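You operate a simulated robot arm through the tools that you are given. There is no shell and no other tool.

The job below is to be done with a simulated robot arm. You get a single attempt, and the scene is never put back.

TASK
Scoop flour into the sieve, close the bin and sift it into the blue bowl.
Fine: white scoop, back on its rest; empty sieve onto the bench; no sugar. Set down upright: white scoop.
Where things are to end (x, y in the base frame): sieve within 0.06 m of [0.42, -0.05].

The check looks at the end state, three seconds after you hand in, the way a careful person would. Anything else that was tipped, shoved, dropped, spilled or broken makes it a failure.

THE ROBOT
A 7-joint arm with a two-finger parallel gripper, fixed in place. Base frame: the origin is at the foot of the arm, x ahead of it, y to its left, z up; the work surface is at about z = 0.86. Lengths are in m, angles in degrees, forces in N, time in s.
With the tool pointing down near the work surface it reaches from about 0.2 to 0.74 m from the base axis. Its first joint turns from -166.0 to 166.0 degrees. Payload 1.57 kg.
The tool frame sits at the grasp point between the pads (the TCP): z along the fingers, y along the line on which they close. The tips reach 0.03 m beyond it. The gripper opens to 0.11 m. The fingers are 0.024 m wide and 0.012 m thick; the gripper's body (0.048 by 0.112 m) begins 0.078 m behind the TCP.
Orientation is that of the tool frame in the base frame, as [roll, pitch, yaw] about the fixed x, y, z axes, in that order (R = Rz(yaw) Ry(pitch) Rx(roll)). With the fingers straight down and closing along the base's y, the tool's x points along the base's -x, its y along +y and its z along -z.

THE INTERFACE
- The arm moves only by the tool send_rows. Its arguments are lists of equal length, an entry for each row: "xyz": the shift along the tool's x, y, z in units of 40 mm (1.0 is 40 mm), a list of three; "dr": the turn, a rotation vector about the tool's x, y, z in units of 6 degrees (1.0 is 6 degrees), a list of three; "jaw": the opening, from 0 (shut) to 1 (fully open). In form: {"xyz": [[x, y, z], ...], "dr": [[ax, ay, az], ...], "jaw": [jaw, ...]}. A call has 1 to 20 rows; each row shifts and turns the commanded pose from where the row before left it, along the tool's axes as they then stand. A call with a number of a shift or a turn outside -1 to 1 is refused whole. Rows are played at 5 a second. More than 0.05 m and 8.6 degrees between two rows, or a gripper value outside its range, and nothing of the call is played. Where a pose cannot be reached the arm comes as near as it can. A force on the tool above 40 N (or 10 N above the force at the start of the call, whichever is more), or a blocked arm, ends the call early, and 0.2 s more pass. The fingers move at their own pace (about 0.045 m/s each) and stop on an object; they squeeze with about 36 N. The grip force told is the motor's: it shows also when the fingers shut on nothing. Time passes only in rows, and 0.2 s behind the last, so rows that do not move let the fingers close. The reply holds the time, the measured pose of the TCP, the force on the tool along the base axes, the opening and the grip force, in the units named above and with some noise, with the torque about the TCP (base axes, N m) and any sound that the robot's microphone picked up.
- Cameras (640 x 400 px; columns grow to the right, rows downward): "scene" is fixed at [0.3991, 0.5001, 1.6686]; the picture's right is [-0.94, -0.34, 0.00], its down [-0.31, 0.88, -0.36] and it looks along [0.12, -0.34, -0.93] (base axes); focal length 371 px, centre (320, 200). "wrist" rides on the gripper at [0.07, 0.016, -0.141] in the tool frame; the picture's right is [-0.23, 0.97, 0.00], its down [-0.86, -0.20, -0.48] and it looks along [-0.47, -0.11, 0.88] (tool axes); focal length 222 px, centre (320, 200). There is no depth. A picture from a camera that has moved, and an enlarged one, comes with that camera's place and axes in the base frame and with its lens.
- get_image(camera): a new picture of that camera. No time passes.
- raise_lower(by): slides the trunk up (or, below 0, down) by that many m; the arm rides with it, the base frame stays. It gives what a move gives, with no picture.
- zoom(camera, box): a new picture of the part [left, top, right, bottom] of that camera's present view, enlarged. No time passes.
- finish_job(): hands the job in; it is judged then, once.

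Places have to be worked out from the pictures, the camera data and where the tool is seen. Open the gripper and draw the arm clear of the work before you hand the job in, unless the task says otherwise.

The tools are called after ">>>" as a command line: name --argument value ..., lists and objects as JSON in quotes. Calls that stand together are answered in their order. send_rows: Moves the arm, as the interface text tells. Its arguments: {"type":"object","properties":{"xyz":{"type":"array","items":{"type":"array","items":{"type":"number"}}},"dr":{"type":"array","items":{"type":"array","items":{"type":"number"}}},"jaw":{"type":"array","items":{"type":"number"}}},"required":["xyz","dr","jaw"]} The other tools are called the same way: raise_lower (by) slides the trunk up or down; get_image (camera) takes a picture; zoom (camera, box) takes an enlarged picture of a part of a camera's view; finish_job () hands the job in.

At the start:

```text
clock: 0.0
ee_pos: [0.2976, 0.2781, 1.3123]
orientation: [-180.0, 0.1, 179.8]
force: [-1.0, -0.4, -0.2]
ft_torque: [0.04, 0.04, -0.01]
opening: 0.1102
gripper_force: 0.0
trunk travel left (down, up): [-0.5, 0.09]
```

scene: 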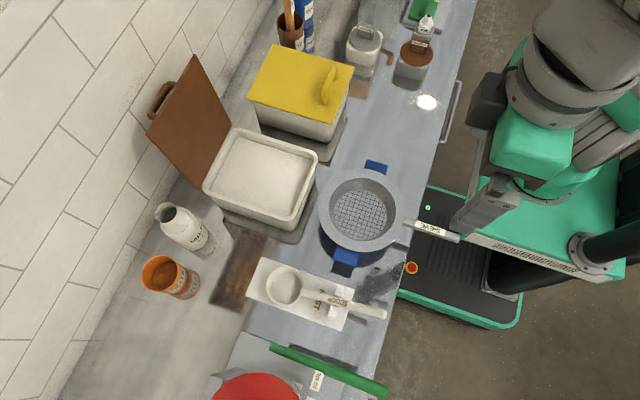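
wrist: 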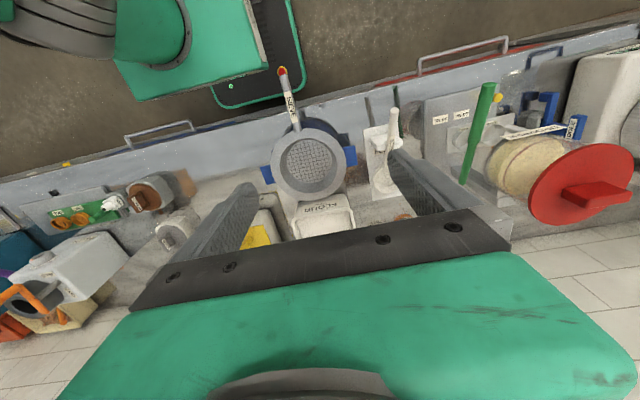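

The scene shows an open white bin with a brown lid, a yellow-lidded bin, a sieve sitting on something blue, and a white scoop on a rest. I'll zoom in to read labels and details.

>>> zoom --camera "scene" --box '[140, 40, 360, 250]'

>>> zoom --camera "scene" --box '[220, 150, 480, 340]'

>>> zoom --camera "wrist" --box '[180, 60, 460, 260]'

>>> zoom --camera "scene" --box '[260, 0, 480, 130]'

```text
1.90 times, centred on (250, 145) of scene
camera zoom: at [0.3991, 0.5001, 1.6686], right [-0.94, -0.34, 0.0], down [-0.31, 0.88, -0.36], along [0.12, -0.34, -0.93], focal length 707 px, centre (453, 305)
```

zoom: 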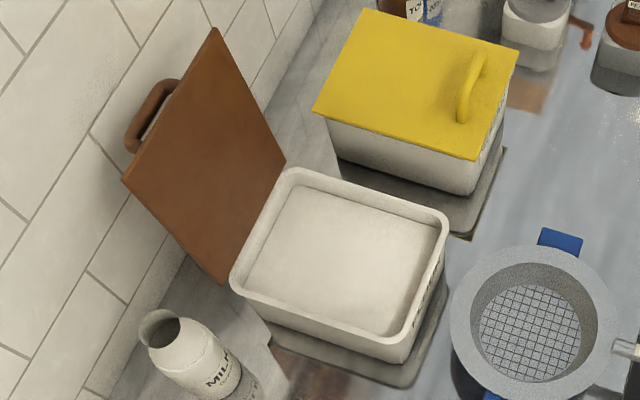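

```text
2.11 times, centred on (350, 245) of scene
camera zoom: at [0.3991, 0.5001, 1.6686], right [-0.94, -0.34, 0.0], down [-0.31, 0.88, -0.36], along [0.12, -0.34, -0.93], focal length 781 px, centre (257, 105)
```

zoom: 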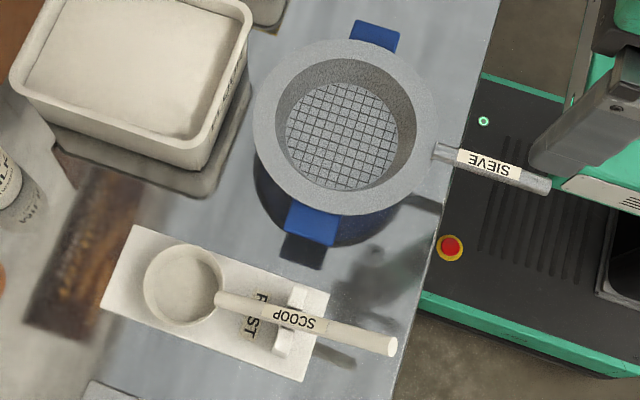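

```text
2.00 times, centred on (320, 160) of wrist
camera zoom: at [0.2281, 0.2945, 1.4528], right [0.23, 0.97, 0.0], down [0.85, -0.2, 0.48], along [0.47, -0.11, -0.88], focal length 444 px, centre (320, 280)
```

zoom: 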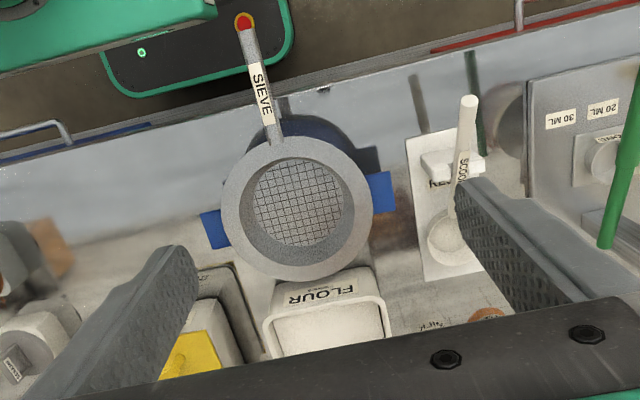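

```text
2.91 times, centred on (370, 65) of scene
camera zoom: at [0.3991, 0.5001, 1.6686], right [-0.94, -0.34, 0.0], down [-0.31, 0.88, -0.36], along [0.12, -0.34, -0.93], focal length 1079 px, centre (174, 593)
```

zoom: 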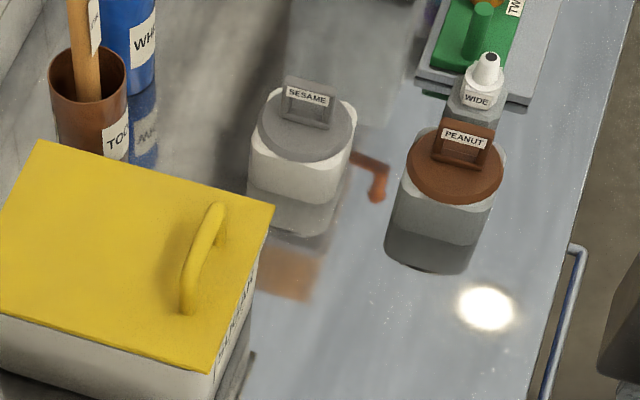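

Estimates so far: scoop bowl near (0.51, 0.42) with its handle running toward -x along y≈0.41. The sieve centre is near (0.405, 0.23), its handle also toward -x, and the flour bin is near (0.63, 0.23). A green lever stands near y≈0.53, so I'll stay clear of it. I'll move the wrist camera closer to the scoop.

>>> send_rows --xyz '[[0.3, 0.6, 0.8], [0.3, 0.6, 0.8], [0.3, 0.6, 0.8], [0.3, 0.6, 0.8]]' --dr '[[0, 0, 0], [0, 0, 0], [0, 0, 0], [0, 0, 0]]' --jaw '[1, 1, 1, 1]'

>>> get_image --camera "wrist"

>>> get_image --camera "scene"

```text
clock: 1.0
ee_pos: [0.2524, 0.3746, 1.1836]
orientation: [-179.9, 0.0, 179.9]
force: [0.6, -1.2, 0.7]
ft_torque: [0.02, -0.01, 0.0]
opening: 0.1103
gripper_force: 0.0
trunk travel left (down, up): [-0.5, 0.09]
```

```text
taken
camera wrist: at [0.1823, 0.3912, 1.3239], right [0.23, 0.97, 0.0], down [0.85, -0.2, 0.48], along [0.47, -0.11, -0.88], focal length 222 px, centre (320, 200)
```

wrist: 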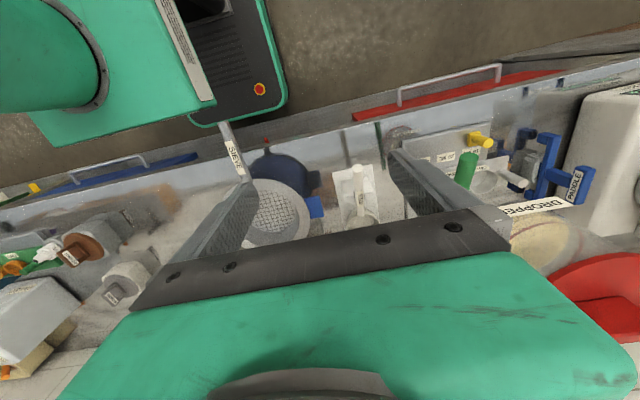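

```text
taken
```

scene: 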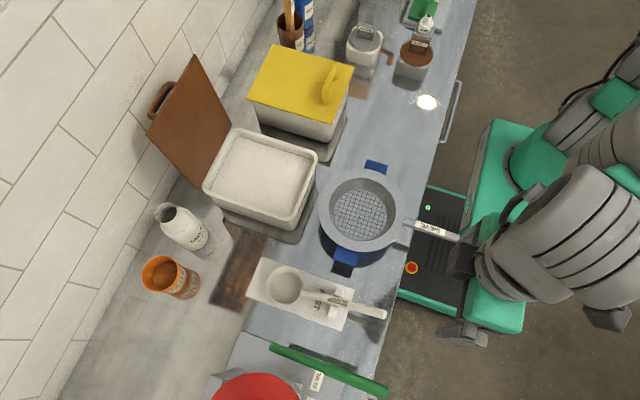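

The wrist view is obscured ahead by the gripper. I'll zoom on the scoop handle and sieve here to triangulate heights.

>>> zoom --camera "wrist" --box '[220, 120, 420, 250]'

>>> zoom --camera "scene" --box '[240, 240, 400, 340]'

```text
3.08 times, centred on (320, 185) of wrist
camera zoom: at [0.1823, 0.3912, 1.3239], right [0.23, 0.97, 0.0], down [0.85, -0.2, 0.48], along [0.47, -0.11, -0.88], focal length 684 px, centre (320, 246)
```

zoom: 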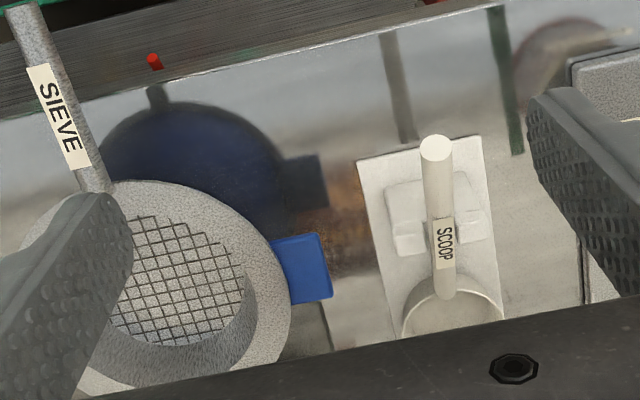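

```text
4.00 times, centred on (320, 290) of scene
camera zoom: at [0.3991, 0.5001, 1.6686], right [-0.94, -0.34, 0.0], down [-0.31, 0.88, -0.36], along [0.12, -0.34, -0.93], focal length 1484 px, centre (320, -160)
```

zoom: 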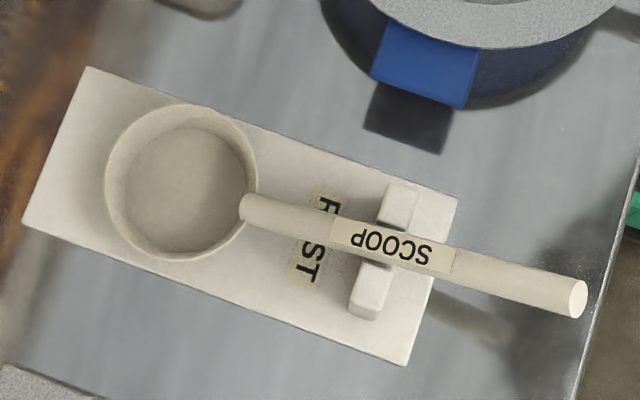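

Triangulation puts the handle tip at about (0.312, 0.42, 1.006), sloping ~35° down to the scoop bowl at (0.50, 0.42, 0.90). I'll tilt the tool 35° so the fingers point forward and down along the handle, with the jaw half open, and move to a pre-grasp point.

>>> send_rows --xyz '[[0, 0.187, 0], [0, 0.187, 0], [0, 0.187, 0], [0, 0.187, 0], [0, 0.187, 0], [0, 0.187, 0], [0.234, 0, 0.6], [0.234, 0, 0.6], [0.234, 0, 0.6], [0.234, 0, 0.6]]' --dr '[[0, -0.972, 0], [0, -0.972, 0], [0, -0.972, 0], [0, -0.972, 0], [0, -0.972, 0], [0, -0.972, 0], [0, 0, 0], [0, 0, 0], [0, 0, 0], [0, 0, 0]]' --jaw '[0.5, 0.5, 0.5, 0.5, 0.5, 0.5, 0.5, 0.5, 0.5, 0.5]'

>>> get_image --camera "wrist"

>>> get_image --camera "scene"

```text
clock: 3.2
ee_pos: [0.243, 0.4187, 1.1427]
orientation: [179.4, 26.7, -179.9]
force: [0.3, -0.1, -0.4]
ft_torque: [0.01, 0.01, -0.04]
opening: 0.0549
gripper_force: 0.1
out of reach, approached as far as the arm can: row 1, 6, 8, 9, 10
trunk travel left (down, up): [-0.5, 0.09]
```

```text
taken
camera wrist: at [0.1171, 0.4333, 1.2376], right [0.2, 0.97, 0.11], down [0.55, -0.2, 0.81], along [0.81, -0.1, -0.57], focal length 222 px, centre (320, 200)
```

wrist: 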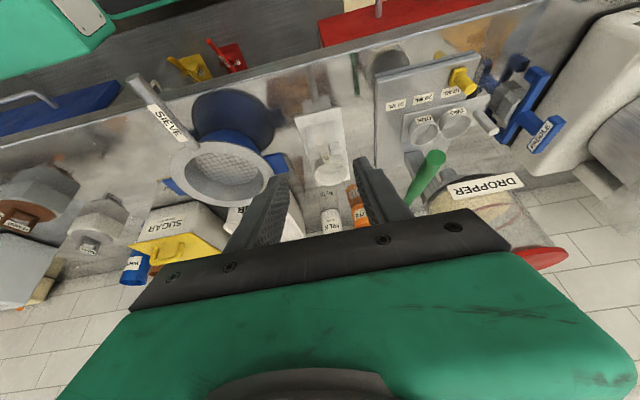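

```text
taken
```

scene: 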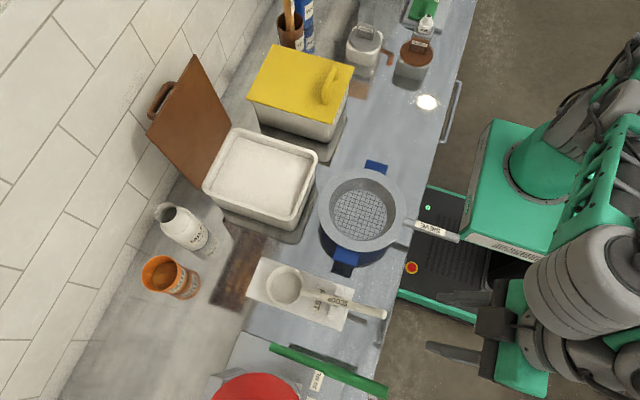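

The arm hit a wrist limit with the 35° tilt (it only reached 26.7°). A lower shoulder should allow more forward tilt, so I'll lower the trunk a bit. The space beneath the gripper is clear.

>>> raise_lower --by -0.12

>>> get_image --camera "scene"

```text
clock: 4.7
ee_pos: [0.2443, 0.4183, 1.0224]
orientation: [179.5, 26.8, -179.9]
force: [-0.5, 0.1, -0.5]
ft_torque: [-0.01, 0.03, 0.01]
opening: 0.055
gripper_force: 0.1
trunk travel left (down, up): [-0.38, 0.21]
```

```text
taken
```

scene: 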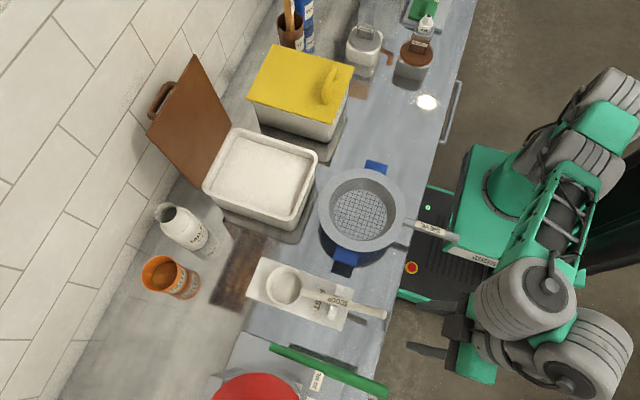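

Now I'll move up and forward to the pre-grasp point (0.292, 0.4195, 1.062), then complete the tilt.

>>> send_rows --xyz '[[-0.756, 0.015, -0.174], [-0.756, 0.015, -0.174], [0, 0, 0], [0, 0, 0]]' --dr '[[0, 0, 0], [0, 0, 0], [0, -0.68, 0], [0, -0.68, 0]]' --jaw '[0.5, 0.5, 0.5, 0.5]'

>>> get_image --camera "wrist"

```text
clock: 5.7
ee_pos: [0.2917, 0.4192, 1.0631]
orientation: [179.1, 28.4, -179.9]
force: [0.7, -0.9, -0.1]
ft_torque: [0.0, 0.0, 0.02]
opening: 0.055
gripper_force: 0.0
out of reach, approached as far as the arm can: row 4
trunk travel left (down, up): [-0.38, 0.21]
```

```text
taken
camera wrist: at [0.1627, 0.433, 1.1548], right [0.19, 0.97, 0.12], down [0.53, -0.21, 0.82], along [0.83, -0.09, -0.55], focal length 222 px, centre (320, 200)
```

wrist: 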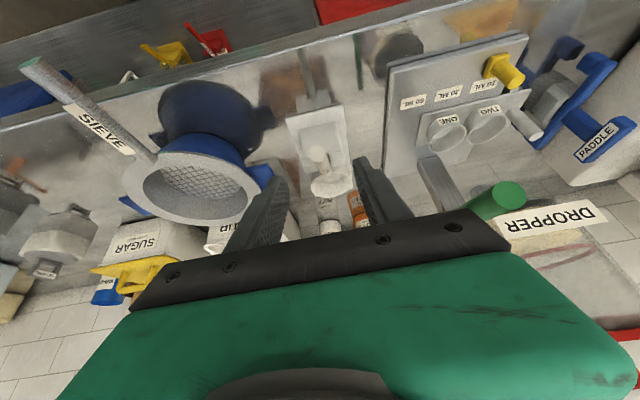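

Fingers straddle the handle direction at ~29° tilt, good enough. I'll advance along the tool axis to the handle grip point (0.349, 0.4195, 0.980), jaws still open.

>>> send_rows --xyz '[[-0.045, 0, 0.418], [-0.045, 0, 0.418], [-0.045, 0, 0.418], [-0.045, 0, 0.418], [-0.045, 0, 0.418], [-0.045, 0, 0.418]]' --dr '[[0, 0, 0], [0, 0, 0], [0, 0, 0], [0, 0, 0], [0, 0, 0], [0, 0, 0]]' --jaw '[0.5, 0.5, 0.5, 0.5, 0.5, 0.5]'

>>> get_image --camera "wrist"

>>> zoom --camera "scene" --box '[240, 220, 480, 370]'

```text
clock: 7.1
ee_pos: [0.32, 0.4378, 1.0573]
orientation: [179.6, 28.1, -179.9]
force: [-0.3, 0.1, -0.4]
ft_torque: [-0.02, 0.0, -0.02]
opening: 0.055
gripper_force: 0.0
out of reach, approached as far as the arm can: row 1, 2, 3, 4, 5, 6
trunk travel left (down, up): [-0.38, 0.21]
```

```text
taken
camera wrist: at [0.1905, 0.4519, 1.1492], right [0.19, 0.97, 0.11], down [0.53, -0.2, 0.82], along [0.82, -0.1, -0.56], focal length 222 px, centre (320, 200)
```

wrist: 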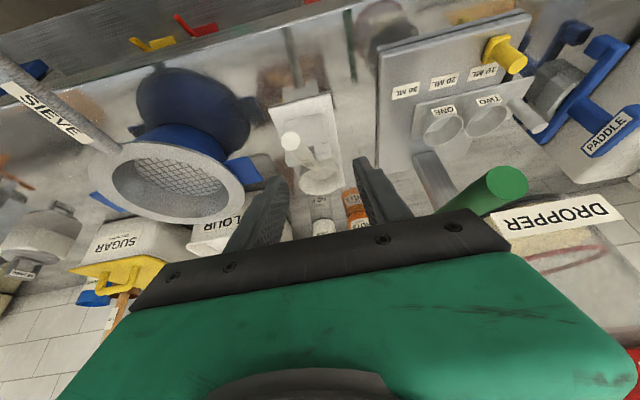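

```text
2.67 times, centred on (360, 295) of scene
camera zoom: at [0.3991, 0.5001, 1.6686], right [-0.94, -0.34, 0.0], down [-0.31, 0.88, -0.36], along [0.12, -0.34, -0.93], focal length 989 px, centre (213, -53)
```

zoom: 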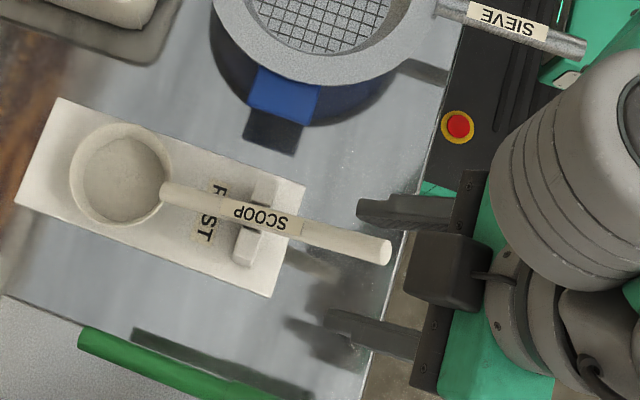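

The arm is at a joint limit at this height and drifted sideways. I'll back off, re-centre in y, and lower the trunk further before approaching again.

>>> send_rows --xyz '[[0.525, -0.229, -0.61], [0.525, -0.229, -0.61]]' --dr '[[0, 0, 0], [0, 0, 0]]' --jaw '[0.5, 0.5]'

>>> raise_lower --by -0.1

```text
clock: 7.7
ee_pos: [0.2587, 0.4161, 1.082]
orientation: [178.8, 27.8, -179.9]
force: [0.0, -0.2, 0.4]
ft_torque: [0.0, 0.01, 0.04]
opening: 0.0551
gripper_force: 0.0
trunk travel left (down, up): [-0.38, 0.21]
```

```text
clock: 9.0
ee_pos: [0.26, 0.4172, 0.9806]
orientation: [178.8, 27.8, -179.9]
force: [0.6, -0.4, 1.1]
ft_torque: [0.0, 0.0, 0.0]
opening: 0.055
gripper_force: 0.1
trunk travel left (down, up): [-0.28, 0.31]
```

Now slide forward horizontally onto the handle at (0.349, 0.4195, 0.980), correcting the small roll.

>>> send_rows --xyz '[[-0.492, 0.014, 0.26], [-0.492, 0.014, 0.26], [-0.492, 0.014, 0.26], [-0.492, 0.014, 0.26]]' --dr '[[-0.05, 0, 0], [-0.05, 0, 0], [-0.05, 0, 0], [-0.05, 0, 0]]' --jaw '[0.5, 0.5, 0.5, 0.5]'

>>> get_image --camera "wrist"

>>> zoom --camera "scene" --box '[240, 220, 480, 370]'

```text
clock: 10.0
ee_pos: [0.3482, 0.4212, 0.982]
orientation: [177.6, 27.8, -179.9]
force: [0.6, -0.3, -0.1]
ft_torque: [0.06, -0.01, 0.02]
opening: 0.0551
gripper_force: 0.1
trunk travel left (down, up): [-0.28, 0.31]
```

```text
taken
camera wrist: at [0.2206, 0.4305, 1.0752], right [0.18, 0.97, 0.14], down [0.54, -0.22, 0.81], along [0.82, -0.07, -0.56], focal length 222 px, centre (320, 200)
```

wrist: 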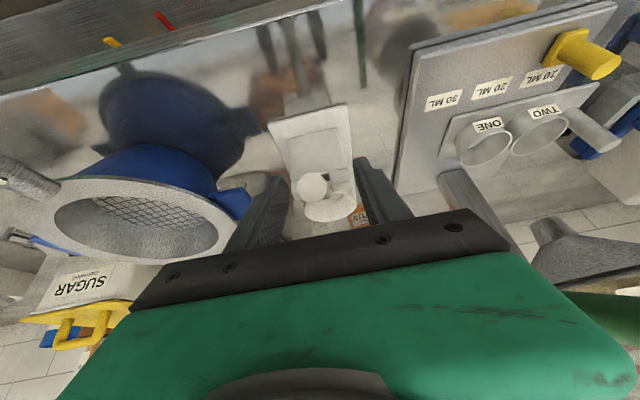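

```text
2.67 times, centred on (360, 295) of scene
camera zoom: at [0.3991, 0.5001, 1.6686], right [-0.94, -0.34, 0.0], down [-0.31, 0.88, -0.36], along [0.12, -0.34, -0.93], focal length 989 px, centre (213, -53)
```

zoom: 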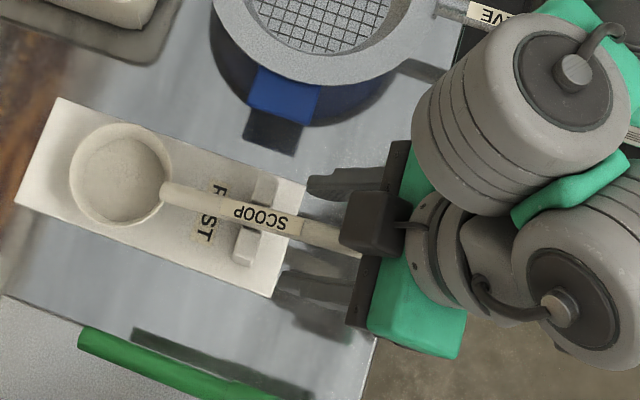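

The handle sits between the fingers. I'll correct the roll (my sign was wrong) and close on the handle.

>>> send_rows --xyz '[[0, -0.03, 0], [0, 0, 0], [0, 0, 0], [0, 0, 0], [0, 0, 0], [0, 0, 0]]' --dr '[[0.4, 0, 0], [0, 0, 0], [0, 0, 0], [0, 0, 0], [0, 0, 0], [0, 0, 0]]' --jaw '[0.5, 0.3, 0, 0, 0, 0]'

>>> get_image --camera "wrist"

>>> zoom --camera "scene" --box '[240, 220, 480, 370]'

```text
clock: 11.4
ee_pos: [0.348, 0.4198, 0.9812]
orientation: [-179.8, 27.8, -179.9]
force: [-0.4, 0.5, -0.1]
ft_torque: [-0.05, 0.06, 0.02]
opening: 0.0141
gripper_force: 30.6
trunk travel left (down, up): [-0.28, 0.31]
```

```text
taken
camera wrist: at [0.2209, 0.4353, 1.0738], right [0.2, 0.97, 0.1], down [0.53, -0.2, 0.82], along [0.82, -0.11, -0.56], focal length 222 px, centre (320, 200)
```

wrist: 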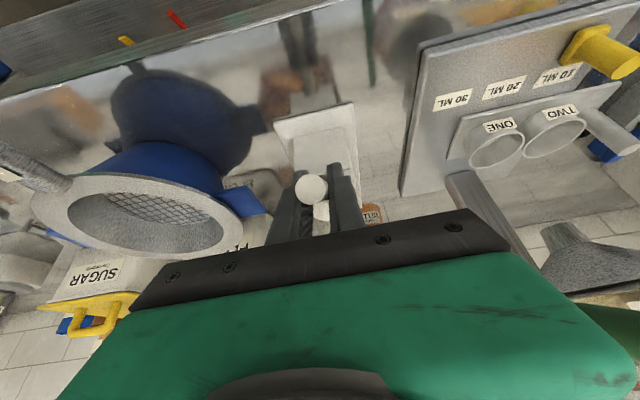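

```text
2.67 times, centred on (360, 295) of scene
camera zoom: at [0.3991, 0.5001, 1.6686], right [-0.94, -0.34, 0.0], down [-0.31, 0.88, -0.36], along [0.12, -0.34, -0.93], focal length 989 px, centre (213, -53)
```

zoom: 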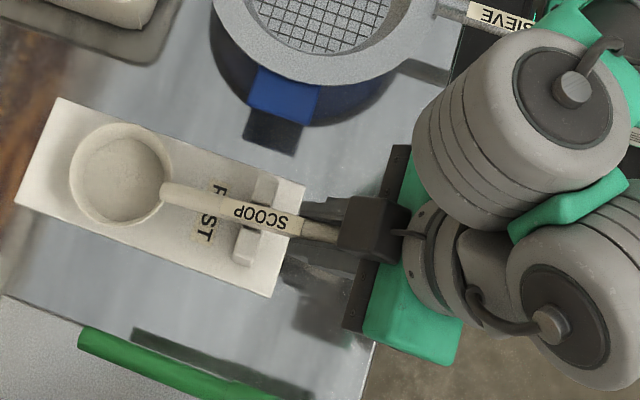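

Grasped (opening 14 mm, grip pose 0.348, 0.4198, 0.981, pitch 27.8 recorded for the return). I'll lift straight up with the trunk and inspect.

>>> raise_lower --by 0.14

>>> get_image --camera "scene"

>>> zoom --camera "scene" --box '[195, 115, 325, 240]'

>>> get_image --camera "wrist"

```text
clock: 13.1
ee_pos: [0.3489, 0.4195, 1.1209]
orientation: [-179.9, 27.6, -179.9]
force: [0.2, 0.1, -0.3]
ft_torque: [0.01, 0.09, -0.03]
opening: 0.0138
gripper_force: 30.8
trunk travel left (down, up): [-0.42, 0.17]
```

```text
taken
```

scene: 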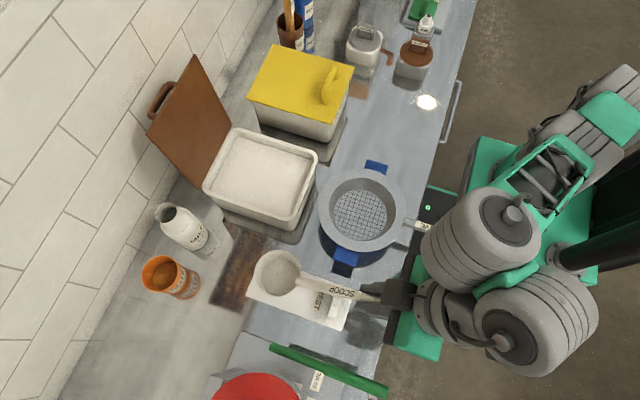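

```text
3.20 times, centred on (260, 178) of scene
camera zoom: at [0.3991, 0.5001, 1.6686], right [-0.94, -0.34, 0.0], down [-0.31, 0.88, -0.36], along [0.12, -0.34, -0.93], focal length 1187 px, centre (512, 272)
```

zoom: 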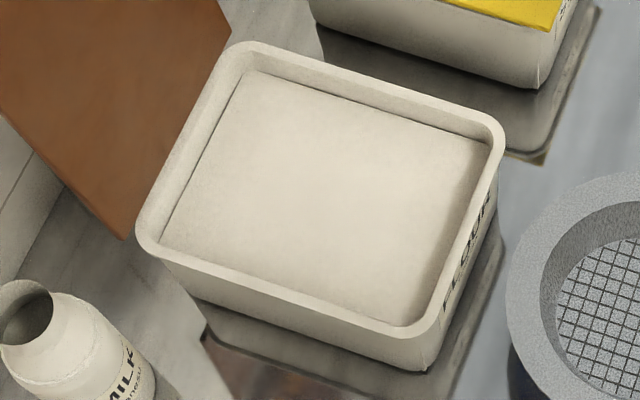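

```text
taken
camera wrist: at [0.2209, 0.4354, 1.2137], right [0.2, 0.97, 0.1], down [0.53, -0.2, 0.82], along [0.82, -0.11, -0.56], focal length 222 px, centre (320, 200)
```

wrist: 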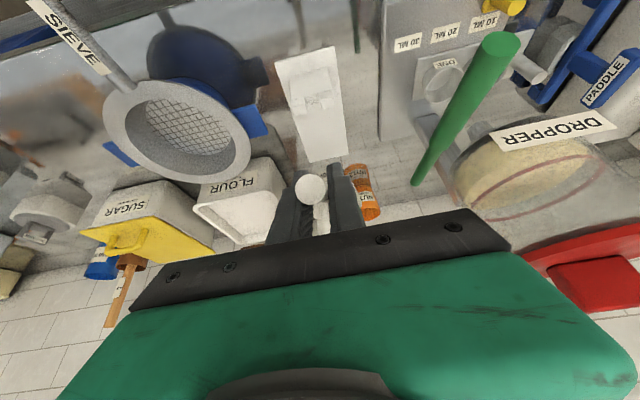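

The scoop is held level, with the handle seen end-on between the fingers. The bin rim is z≈0.968 and the flour surface about z≈0.935. I'll carry the scoop across to over the bin at centre y≈0.224.

>>> send_rows --xyz '[[-0.39, -0.815, 0.205], [-0.39, -0.815, 0.205], [-0.39, -0.815, 0.205], [-0.39, -0.815, 0.205], [-0.39, -0.815, 0.205], [-0.39, -0.815, 0.205]]' --dr '[[0, 0, 0], [0, 0, 0], [0, 0, 0], [0, 0, 0], [0, 0, 0], [0, 0, 0]]' --jaw '[0, 0, 0, 0, 0, 0]'

>>> get_image --camera "scene"

>>> get_image --camera "wrist"

```text
clock: 14.5
ee_pos: [0.4454, 0.2228, 1.148]
orientation: [-179.9, 27.4, -179.9]
force: [0.2, -0.2, -0.9]
ft_torque: [0.0, 0.05, -0.02]
opening: 0.0139
gripper_force: 30.4
out of reach, approached as far as the arm can: row 2, 3, 4, 5, 6
trunk travel left (down, up): [-0.42, 0.17]
```

```text
taken
```

scene: 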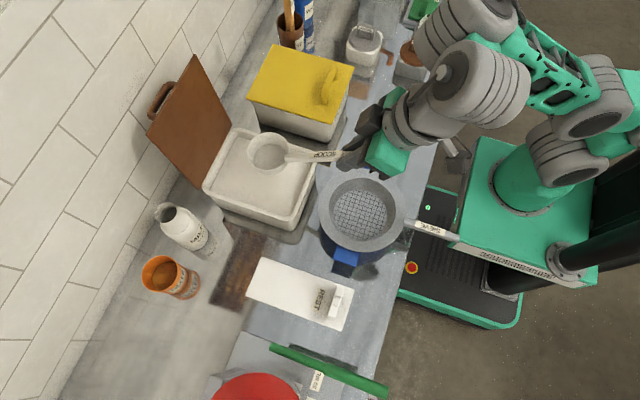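

```text
taken
camera wrist: at [0.3179, 0.2381, 1.2406], right [0.2, 0.97, 0.1], down [0.54, -0.2, 0.82], along [0.82, -0.11, -0.56], focal length 222 px, centre (320, 200)
```

wrist: 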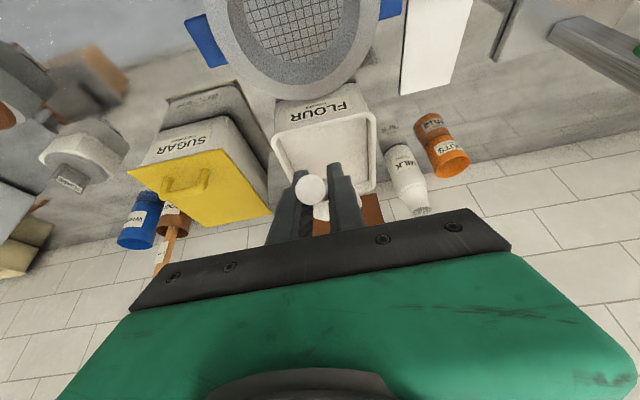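

Scoop centre is now at about (0.60, 0.223, 1.067) over the bin. I'll tilt the nose down 40° about the scoop's bowl centre, still well above the flour.

>>> send_rows --xyz '[[-0.3575, 0, -0.2485], [-0.3575, 0, -0.2485], [-0.3575, 0, -0.2485], [-0.3575, 0, -0.2485], [-0.3575, 0, -0.2485], [-0.3575, 0, -0.2485], [-0.3575, 0, -0.2485]]' --dr '[[0, 0.952, 0], [0, 0.952, 0], [0, 0.952, 0], [0, 0.952, 0], [0, 0.952, 0], [0, 0.952, 0], [0, 0.952, 0]]' --jaw '[0, 0, 0, 0, 0, 0, 0]'

>>> get_image --camera "scene"

>>> zoom --camera "scene" --box '[180, 90, 380, 240]'

```text
clock: 16.1
ee_pos: [0.4969, 0.215, 1.1468]
orientation: [-179.9, -12.4, -179.9]
force: [0.8, 0.4, -0.2]
ft_torque: [-0.04, 0.06, 0.01]
opening: 0.0141
gripper_force: 30.6
out of reach, approached as far as the arm can: row 6, 7
trunk travel left (down, up): [-0.42, 0.17]
```

```text
taken
```

scene: 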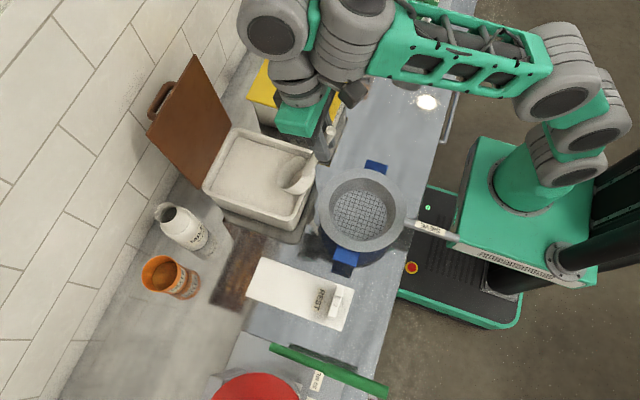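

```text
2.67 times, centred on (280, 165) of scene
camera zoom: at [0.3991, 0.5001, 1.6686], right [-0.94, -0.34, 0.0], down [-0.31, 0.88, -0.36], along [0.12, -0.34, -0.93], focal length 989 px, centre (427, 293)
```

zoom: 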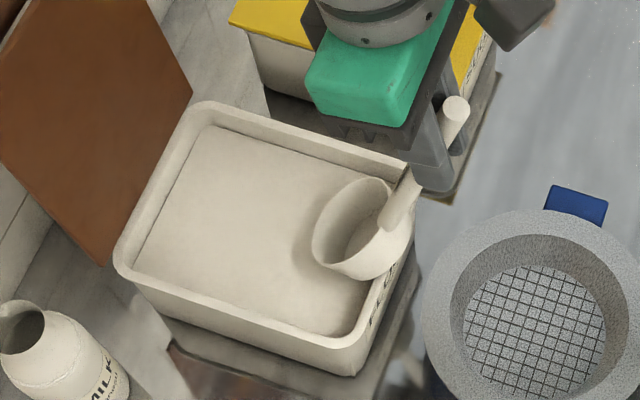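

Tilt achieved (nose down ~40°), though the arm ended lower than asked: bowl centre ≈(0.564, 0.215, 0.985). I'll shift forward to x≈0.60 to clear the front wall.

>>> send_rows --xyz '[[-0.45, 0.11, -0.1], [-0.45, 0.11, -0.1]]' --dr '[[0, 0, 0], [0, 0, 0]]' --jaw '[0, 0]'

>>> zoom --camera "scene" --box '[180, 90, 380, 240]'

```text
clock: 16.7
ee_pos: [0.5184, 0.2186, 1.1388]
orientation: [180.0, -12.2, -179.9]
force: [-0.2, 0.1, -0.1]
ft_torque: [-0.01, 0.03, -0.04]
opening: 0.0143
gripper_force: 30.8
out of reach, approached as far as the arm can: row 1, 2
trunk travel left (down, up): [-0.42, 0.17]
```

```text
2.67 times, centred on (280, 165) of scene
camera zoom: at [0.3991, 0.5001, 1.6686], right [-0.94, -0.34, 0.0], down [-0.31, 0.88, -0.36], along [0.12, -0.34, -0.93], focal length 989 px, centre (427, 293)
```

zoom: 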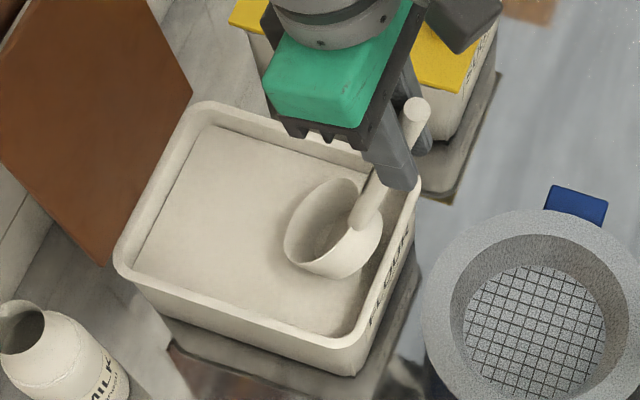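

Near the arm's outer reach here; going lower eases it. I'll dip the scoop lip into the flour: down ~3 cm with slight forward motion.

>>> send_rows --xyz '[[-0.23, 0.06, 0.334], [-0.23, 0.06, 0.334]]' --dr '[[0, 0, 0], [0, 0, 0]]' --jaw '[0, 0]'

>>> zoom --camera "scene" --box '[180, 90, 380, 240]'

```text
clock: 17.3
ee_pos: [0.5301, 0.2242, 1.109]
orientation: [180.0, -12.2, -179.9]
force: [-0.7, 0.0, -0.6]
ft_torque: [-0.01, 0.04, 0.0]
opening: 0.0139
gripper_force: 30.5
trunk travel left (down, up): [-0.42, 0.17]
```

```text
2.67 times, centred on (280, 165) of scene
camera zoom: at [0.3991, 0.5001, 1.6686], right [-0.94, -0.34, 0.0], down [-0.31, 0.88, -0.36], along [0.12, -0.34, -0.93], focal length 989 px, centre (427, 293)
```

zoom: 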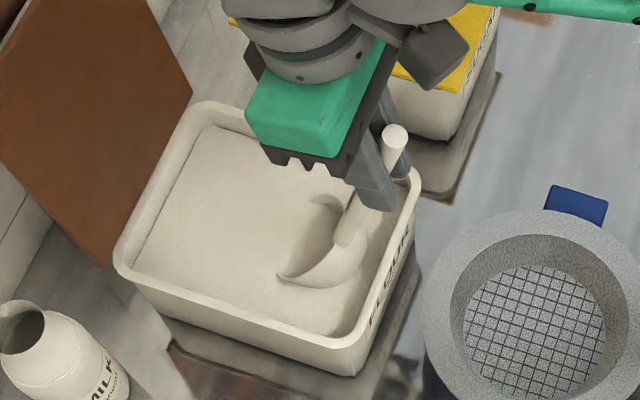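

The scoop lip cuts into the flour with no significant force. Now I'll sweep forward while levelling, in two parts so I can check reach.

>>> send_rows --xyz '[[0.175, 0, 0.27], [0.18, 0, 0.285], [0.185, 0, 0.305], [0.192, 0, 0.3]]' --dr '[[0, -0.952, 0], [0, -0.952, 0], [0, -0.952, 0], [0, -0.952, 0]]' --jaw '[0, 0, 0, 0]'

>>> zoom --camera "scene" --box '[180, 90, 380, 240]'

```text
clock: 18.3
ee_pos: [0.4985, 0.2226, 1.0644]
orientation: [-179.9, 10.7, -179.9]
force: [0.5, -0.2, -1.4]
ft_torque: [0.0, 0.1, 0.01]
opening: 0.0141
gripper_force: 30.1
trunk travel left (down, up): [-0.42, 0.17]
```

```text
2.67 times, centred on (280, 165) of scene
camera zoom: at [0.3991, 0.5001, 1.6686], right [-0.94, -0.34, 0.0], down [-0.31, 0.88, -0.36], along [0.12, -0.34, -0.93], focal length 989 px, centre (427, 293)
```

zoom: 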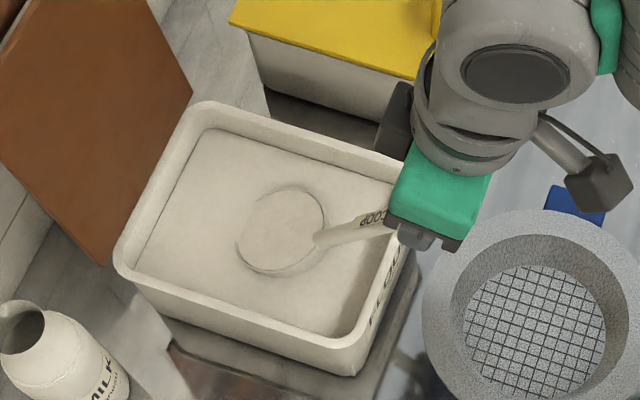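

The scoop appears filled with flour. Continue levelling the last 17°.

>>> send_rows --xyz '[[0.188, 0, 0.26], [0.217, 0, 0.25], [0.198, 0, 0.25]]' --dr '[[0, -0.952, 0], [0, -0.952, 0], [0, -0.952, 0]]' --jaw '[0, 0, 0]'

>>> zoom --camera "scene" --box '[180, 90, 380, 240]'

```text
clock: 19.1
ee_pos: [0.4833, 0.2227, 1.0286]
orientation: [-179.9, 27.8, -179.9]
force: [-0.2, -0.2, -2.1]
ft_torque: [-0.02, 0.14, -0.03]
opening: 0.0139
gripper_force: 30.0
trunk travel left (down, up): [-0.42, 0.17]
```

```text
2.67 times, centred on (280, 165) of scene
camera zoom: at [0.3991, 0.5001, 1.6686], right [-0.94, -0.34, 0.0], down [-0.31, 0.88, -0.36], along [0.12, -0.34, -0.93], focal length 989 px, centre (427, 293)
```

zoom: 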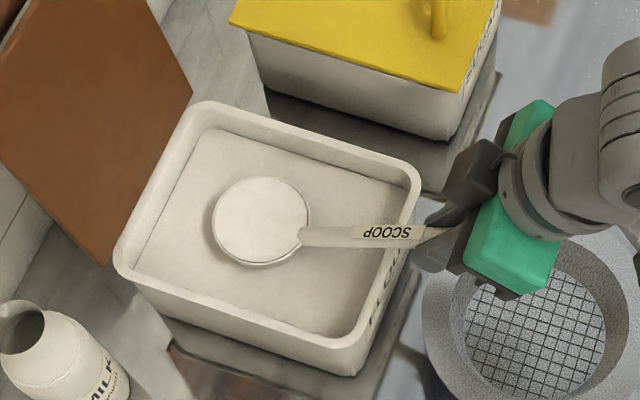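

The scoop is level and full to the brim, with a ~2 N load. Lift straight out of the bin with the trunk.

>>> raise_lower --by 0.1

>>> get_image --camera "scene"

>>> zoom --camera "scene" --box '[180, 90, 380, 240]'

```text
clock: 20.4
ee_pos: [0.4837, 0.2211, 1.1298]
orientation: [-179.9, 27.7, -179.9]
force: [-0.5, 0.1, -1.8]
ft_torque: [-0.02, 0.15, 0.01]
opening: 0.0142
gripper_force: 30.3
trunk travel left (down, up): [-0.52, 0.07]
```

```text
taken
```

scene: 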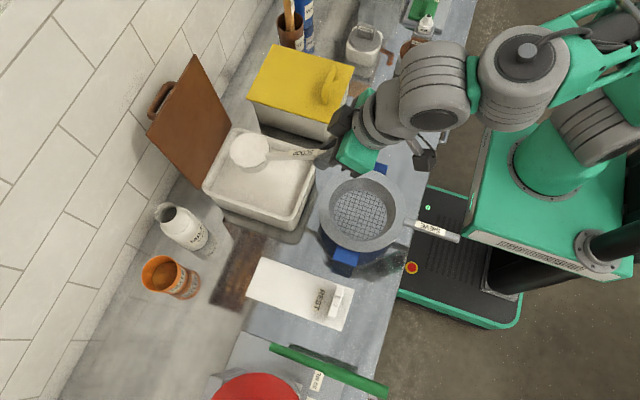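

```text
2.67 times, centred on (280, 165) of scene
camera zoom: at [0.3991, 0.5001, 1.6686], right [-0.94, -0.34, 0.0], down [-0.31, 0.88, -0.36], along [0.12, -0.34, -0.93], focal length 989 px, centre (427, 293)
```

zoom: 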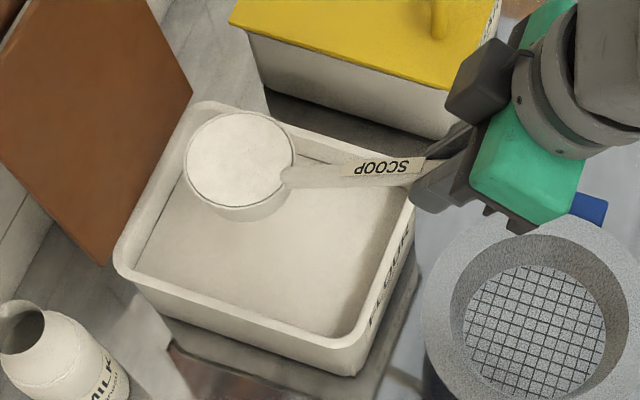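

The scoop holds a level fill with nothing on the rim. I'll swing to approach the sieve (centre ≈ 0.405, 0.228, rim z≈0.949) with the scoop pointing +y, yawing about the vertical in steps while staying level.

>>> send_rows --xyz '[[0.128, -0.265, -0.068], [0.15, -0.25, -0.079], [0.172, -0.23, -0.091], [0.194, -0.208, -0.103], [0.21, -0.183, -0.111]]' --dr '[[-0.466, 0, -0.885], [-0.466, 0, -0.885], [-0.466, 0, -0.885], [-0.466, 0, -0.885], [-0.466, 0, -0.885]]' --jaw '[0, 0, 0, 0, 0]'

>>> get_image --camera "scene"

```text
clock: 21.6
ee_pos: [0.4539, 0.1704, 1.1289]
orientation: [180.0, 27.7, -149.8]
force: [0.4, 0.1, -0.8]
ft_torque: [-0.1, 0.12, 0.0]
opening: 0.014
gripper_force: 30.4
trunk travel left (down, up): [-0.52, 0.07]
```

```text
taken
```

scene: 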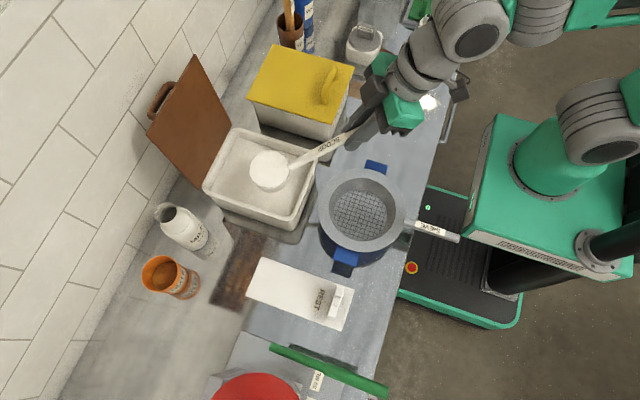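

It tracks accurately and stays level. Continue the next 30° of yaw.

>>> send_rows --xyz '[[0.228, -0.158, -0.12], [0.241, -0.13, -0.127], [0.252, -0.1, -0.133], [0.261, -0.073, -0.137], [0.263, -0.038, -0.139]]' --dr '[[-0.466, 0, -0.885], [-0.466, 0, -0.885], [-0.466, 0, -0.885], [-0.466, 0, -0.885], [-0.466, 0, -0.885]]' --jaw '[0, 0, 0, 0, 0]'

>>> get_image --camera "scene"

```text
clock: 22.8
ee_pos: [0.4258, 0.1146, 1.1282]
orientation: [-180.0, 27.8, -119.8]
force: [-0.2, 0.8, -0.1]
ft_torque: [-0.16, 0.1, 0.03]
opening: 0.0137
gripper_force: 29.8
trunk travel left (down, up): [-0.52, 0.07]
```

```text
taken
```

scene: 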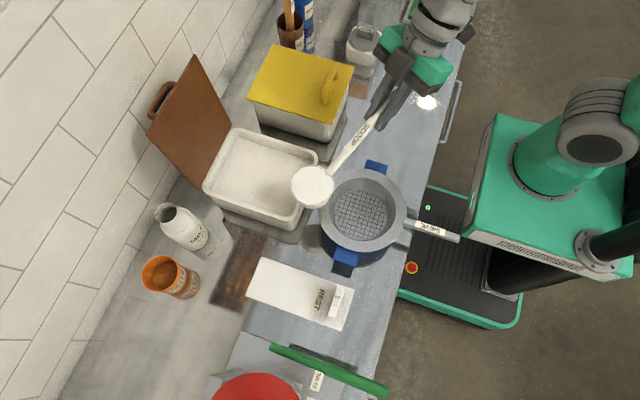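

Still level, with the scoop nearing the sieve. Finish the swing.

>>> send_rows --xyz '[[0.267, -0.008, -0.141], [0.267, 0.025, -0.141], [0.261, 0.055, -0.137], [0.256, 0.085, -0.135], [0.248, 0.115, -0.13]]' --dr '[[-0.466, 0, -0.885], [-0.466, 0, -0.885], [-0.466, 0, -0.885], [-0.466, 0, -0.885], [-0.466, 0, -0.885]]' --jaw '[0, 0, 0, 0, 0]'

>>> get_image --camera "scene"

>>> zoom --camera "scene" --box '[280, 80, 480, 290]'

```text
clock: 24.0
ee_pos: [0.3978, 0.0635, 1.1294]
orientation: [-180.0, 27.8, -89.7]
force: [0.0, 0.3, -1.1]
ft_torque: [-0.15, 0.02, -0.04]
opening: 0.014
gripper_force: 30.6
trunk travel left (down, up): [-0.52, 0.07]
```

```text
taken
```

scene: 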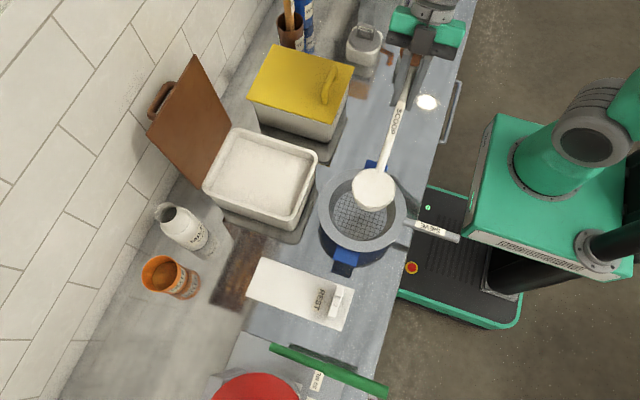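

```text
1.90 times, centred on (380, 185) of scene
camera zoom: at [0.3991, 0.5001, 1.6686], right [-0.94, -0.34, 0.0], down [-0.31, 0.88, -0.36], along [0.12, -0.34, -0.93], focal length 707 px, centre (206, 229)
```

zoom: 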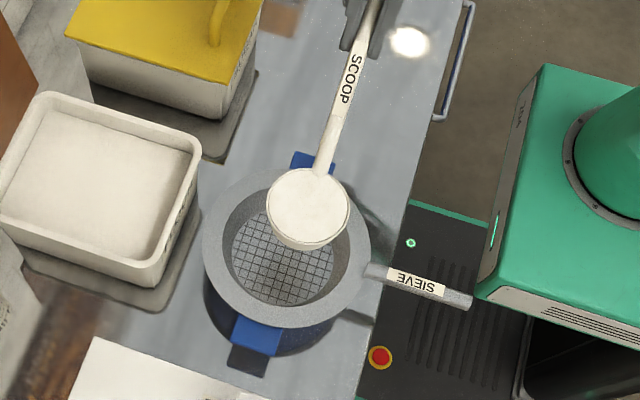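

The scoop is over the sieve at about (0.398, 0.219). I'll lower 4 cm with the trunk, centre slightly, then begin tipping about the bowl centre.

>>> raise_lower --by -0.04

>>> send_rows --xyz '[[0, -0.175, 0], [-0.3575, 0, -0.2485], [-0.3575, 0, -0.2485], [-0.3575, 0, -0.2485], [-0.3575, 0, -0.2485], [-0.3575, 0, -0.2485]]' --dr '[[0, 0, 0], [0, 0.952, 0], [0, 0.952, 0], [0, 0.952, 0], [0, 0.952, 0], [0, 0.952, 0]]' --jaw '[0, 0, 0, 0, 0, 0]'

>>> get_image --camera "scene"

>>> zoom --camera "scene" --box '[280, 80, 480, 290]'

```text
clock: 24.9
ee_pos: [0.3979, 0.0644, 1.0904]
orientation: [180.0, 27.8, -89.9]
force: [0.2, -0.4, -1.1]
ft_torque: [-0.14, -0.02, -0.01]
opening: 0.0141
gripper_force: 30.1
trunk travel left (down, up): [-0.48, 0.11]
```

```text
clock: 26.3
ee_pos: [0.4038, 0.1182, 1.1569]
orientation: [-180.0, -0.8, -89.8]
force: [-0.4, 0.0, -1.6]
ft_torque: [-0.12, -0.01, 0.01]
opening: 0.0141
gripper_force: 30.4
trunk travel left (down, up): [-0.48, 0.11]
```

```text
taken
```

scene: 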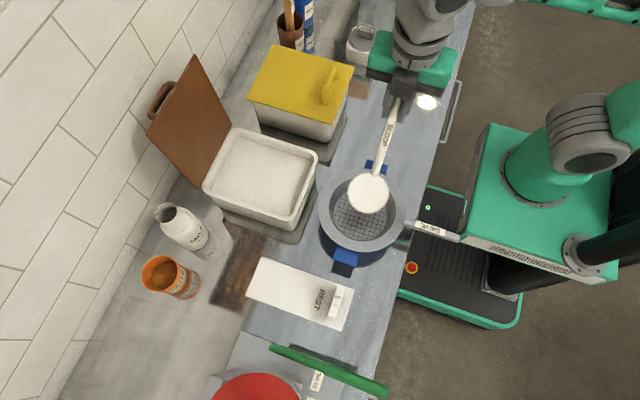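

```text
1.90 times, centred on (380, 185) of scene
camera zoom: at [0.3991, 0.5001, 1.6686], right [-0.94, -0.34, 0.0], down [-0.31, 0.88, -0.36], along [0.12, -0.34, -0.93], focal length 707 px, centre (206, 229)
```

zoom: 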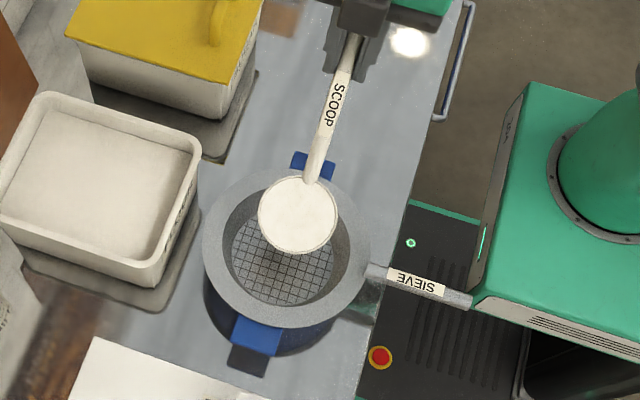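

At ~29° the flour still holds. The bowl centre stays at (0.404, 0.216, 1.01), so I continue tipping.

>>> send_rows --xyz '[[-0.3575, 0, -0.2485], [-0.3575, 0, -0.2485], [-0.3575, 0, -0.2485], [-0.3575, 0, -0.2485], [-0.3575, 0, -0.2485], [-0.3575, 0, -0.2485]]' --dr '[[0, 0.952, 0], [0, 0.952, 0], [0, 0.952, 0], [0, 0.952, 0], [0, 0.952, 0], [0, 0.952, 0]]' --jaw '[0, 0, 0, 0, 0, 0]'

>>> get_image --camera "scene"

>>> zoom --camera "scene" --box '[280, 80, 480, 290]'

```text
clock: 27.2
ee_pos: [0.4039, 0.1733, 1.1827]
orientation: [180.0, -19.9, -88.8]
force: [3.4, 4.0, -32.6]
ft_torque: [-0.74, 0.0, -0.12]
opening: 0.0142
gripper_force: 30.3
trunk travel left (down, up): [-0.48, 0.11]
stopped in row 4: the force on the tool passed its limit at 144 N (the readings are from after the stop); the commanded pose is now the measured one
```

```text
taken
```

scene: 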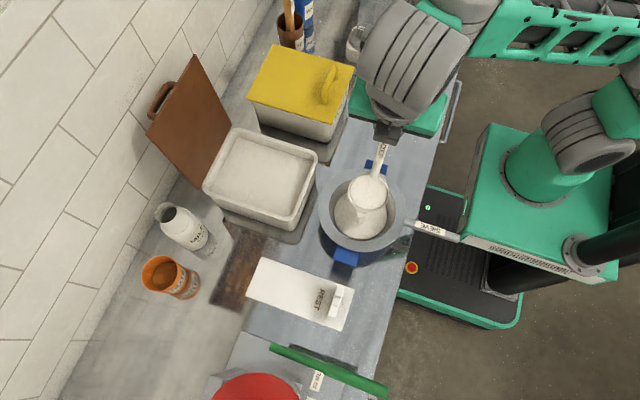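

```text
1.90 times, centred on (380, 185) of scene
camera zoom: at [0.3991, 0.5001, 1.6686], right [-0.94, -0.34, 0.0], down [-0.31, 0.88, -0.36], along [0.12, -0.34, -0.93], focal length 707 px, centre (206, 229)
```

zoom: 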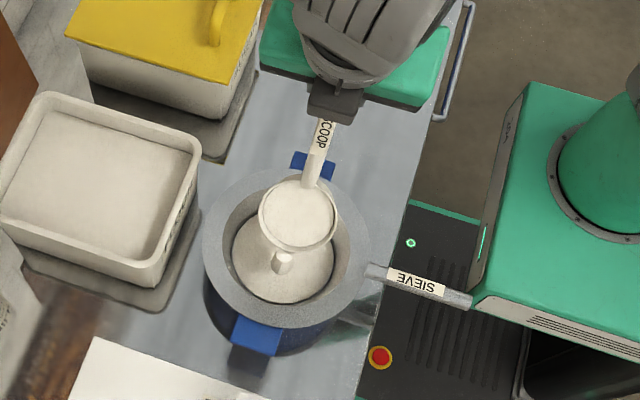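

A force stop (144 N spike), and the reading now shows the tool being pushed down at about -33 N. I need to see what's touching before moving.

>>> zoom --camera "scene" --box '[310, 0, 470, 100]'

>>> zoom --camera "scene" --box '[310, 130, 430, 280]'

>>> get_image --camera "wrist"

```text
4.00 times, centred on (390, 50) of scene
camera zoom: at [0.3991, 0.5001, 1.6686], right [-0.94, -0.34, 0.0], down [-0.31, 0.88, -0.36], along [0.12, -0.34, -0.93], focal length 1484 px, centre (40, 800)
```

zoom: 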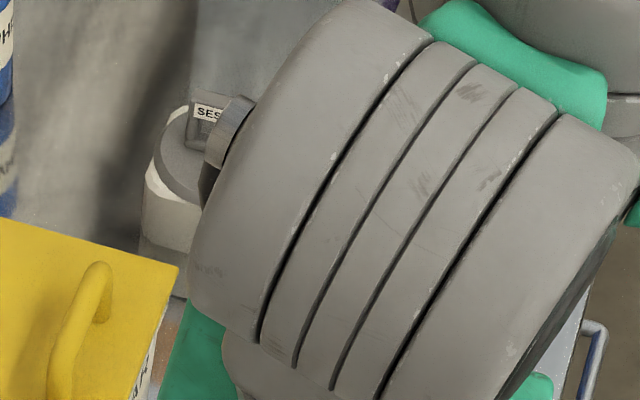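

```text
2.67 times, centred on (370, 205) of scene
camera zoom: at [0.3991, 0.5001, 1.6686], right [-0.94, -0.34, 0.0], down [-0.31, 0.88, -0.36], along [0.12, -0.34, -0.93], focal length 989 px, centre (187, 187)
```

zoom: 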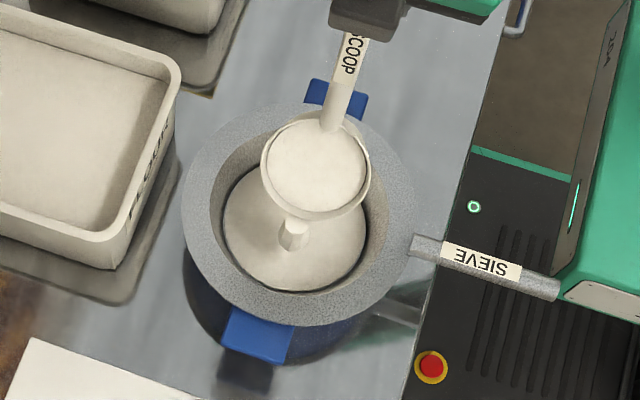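

```text
taken
camera wrist: at [0.3885, 0.1557, 1.3392], right [-0.98, 0.19, -0.07], down [0.18, 0.97, 0.16], along [0.1, 0.14, -0.98], focal length 222 px, centre (320, 200)
```

wrist: 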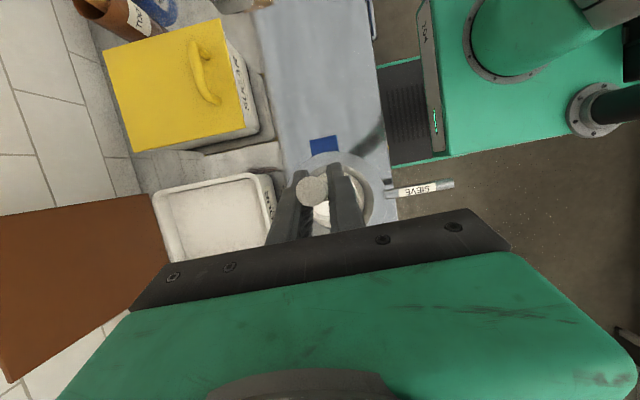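

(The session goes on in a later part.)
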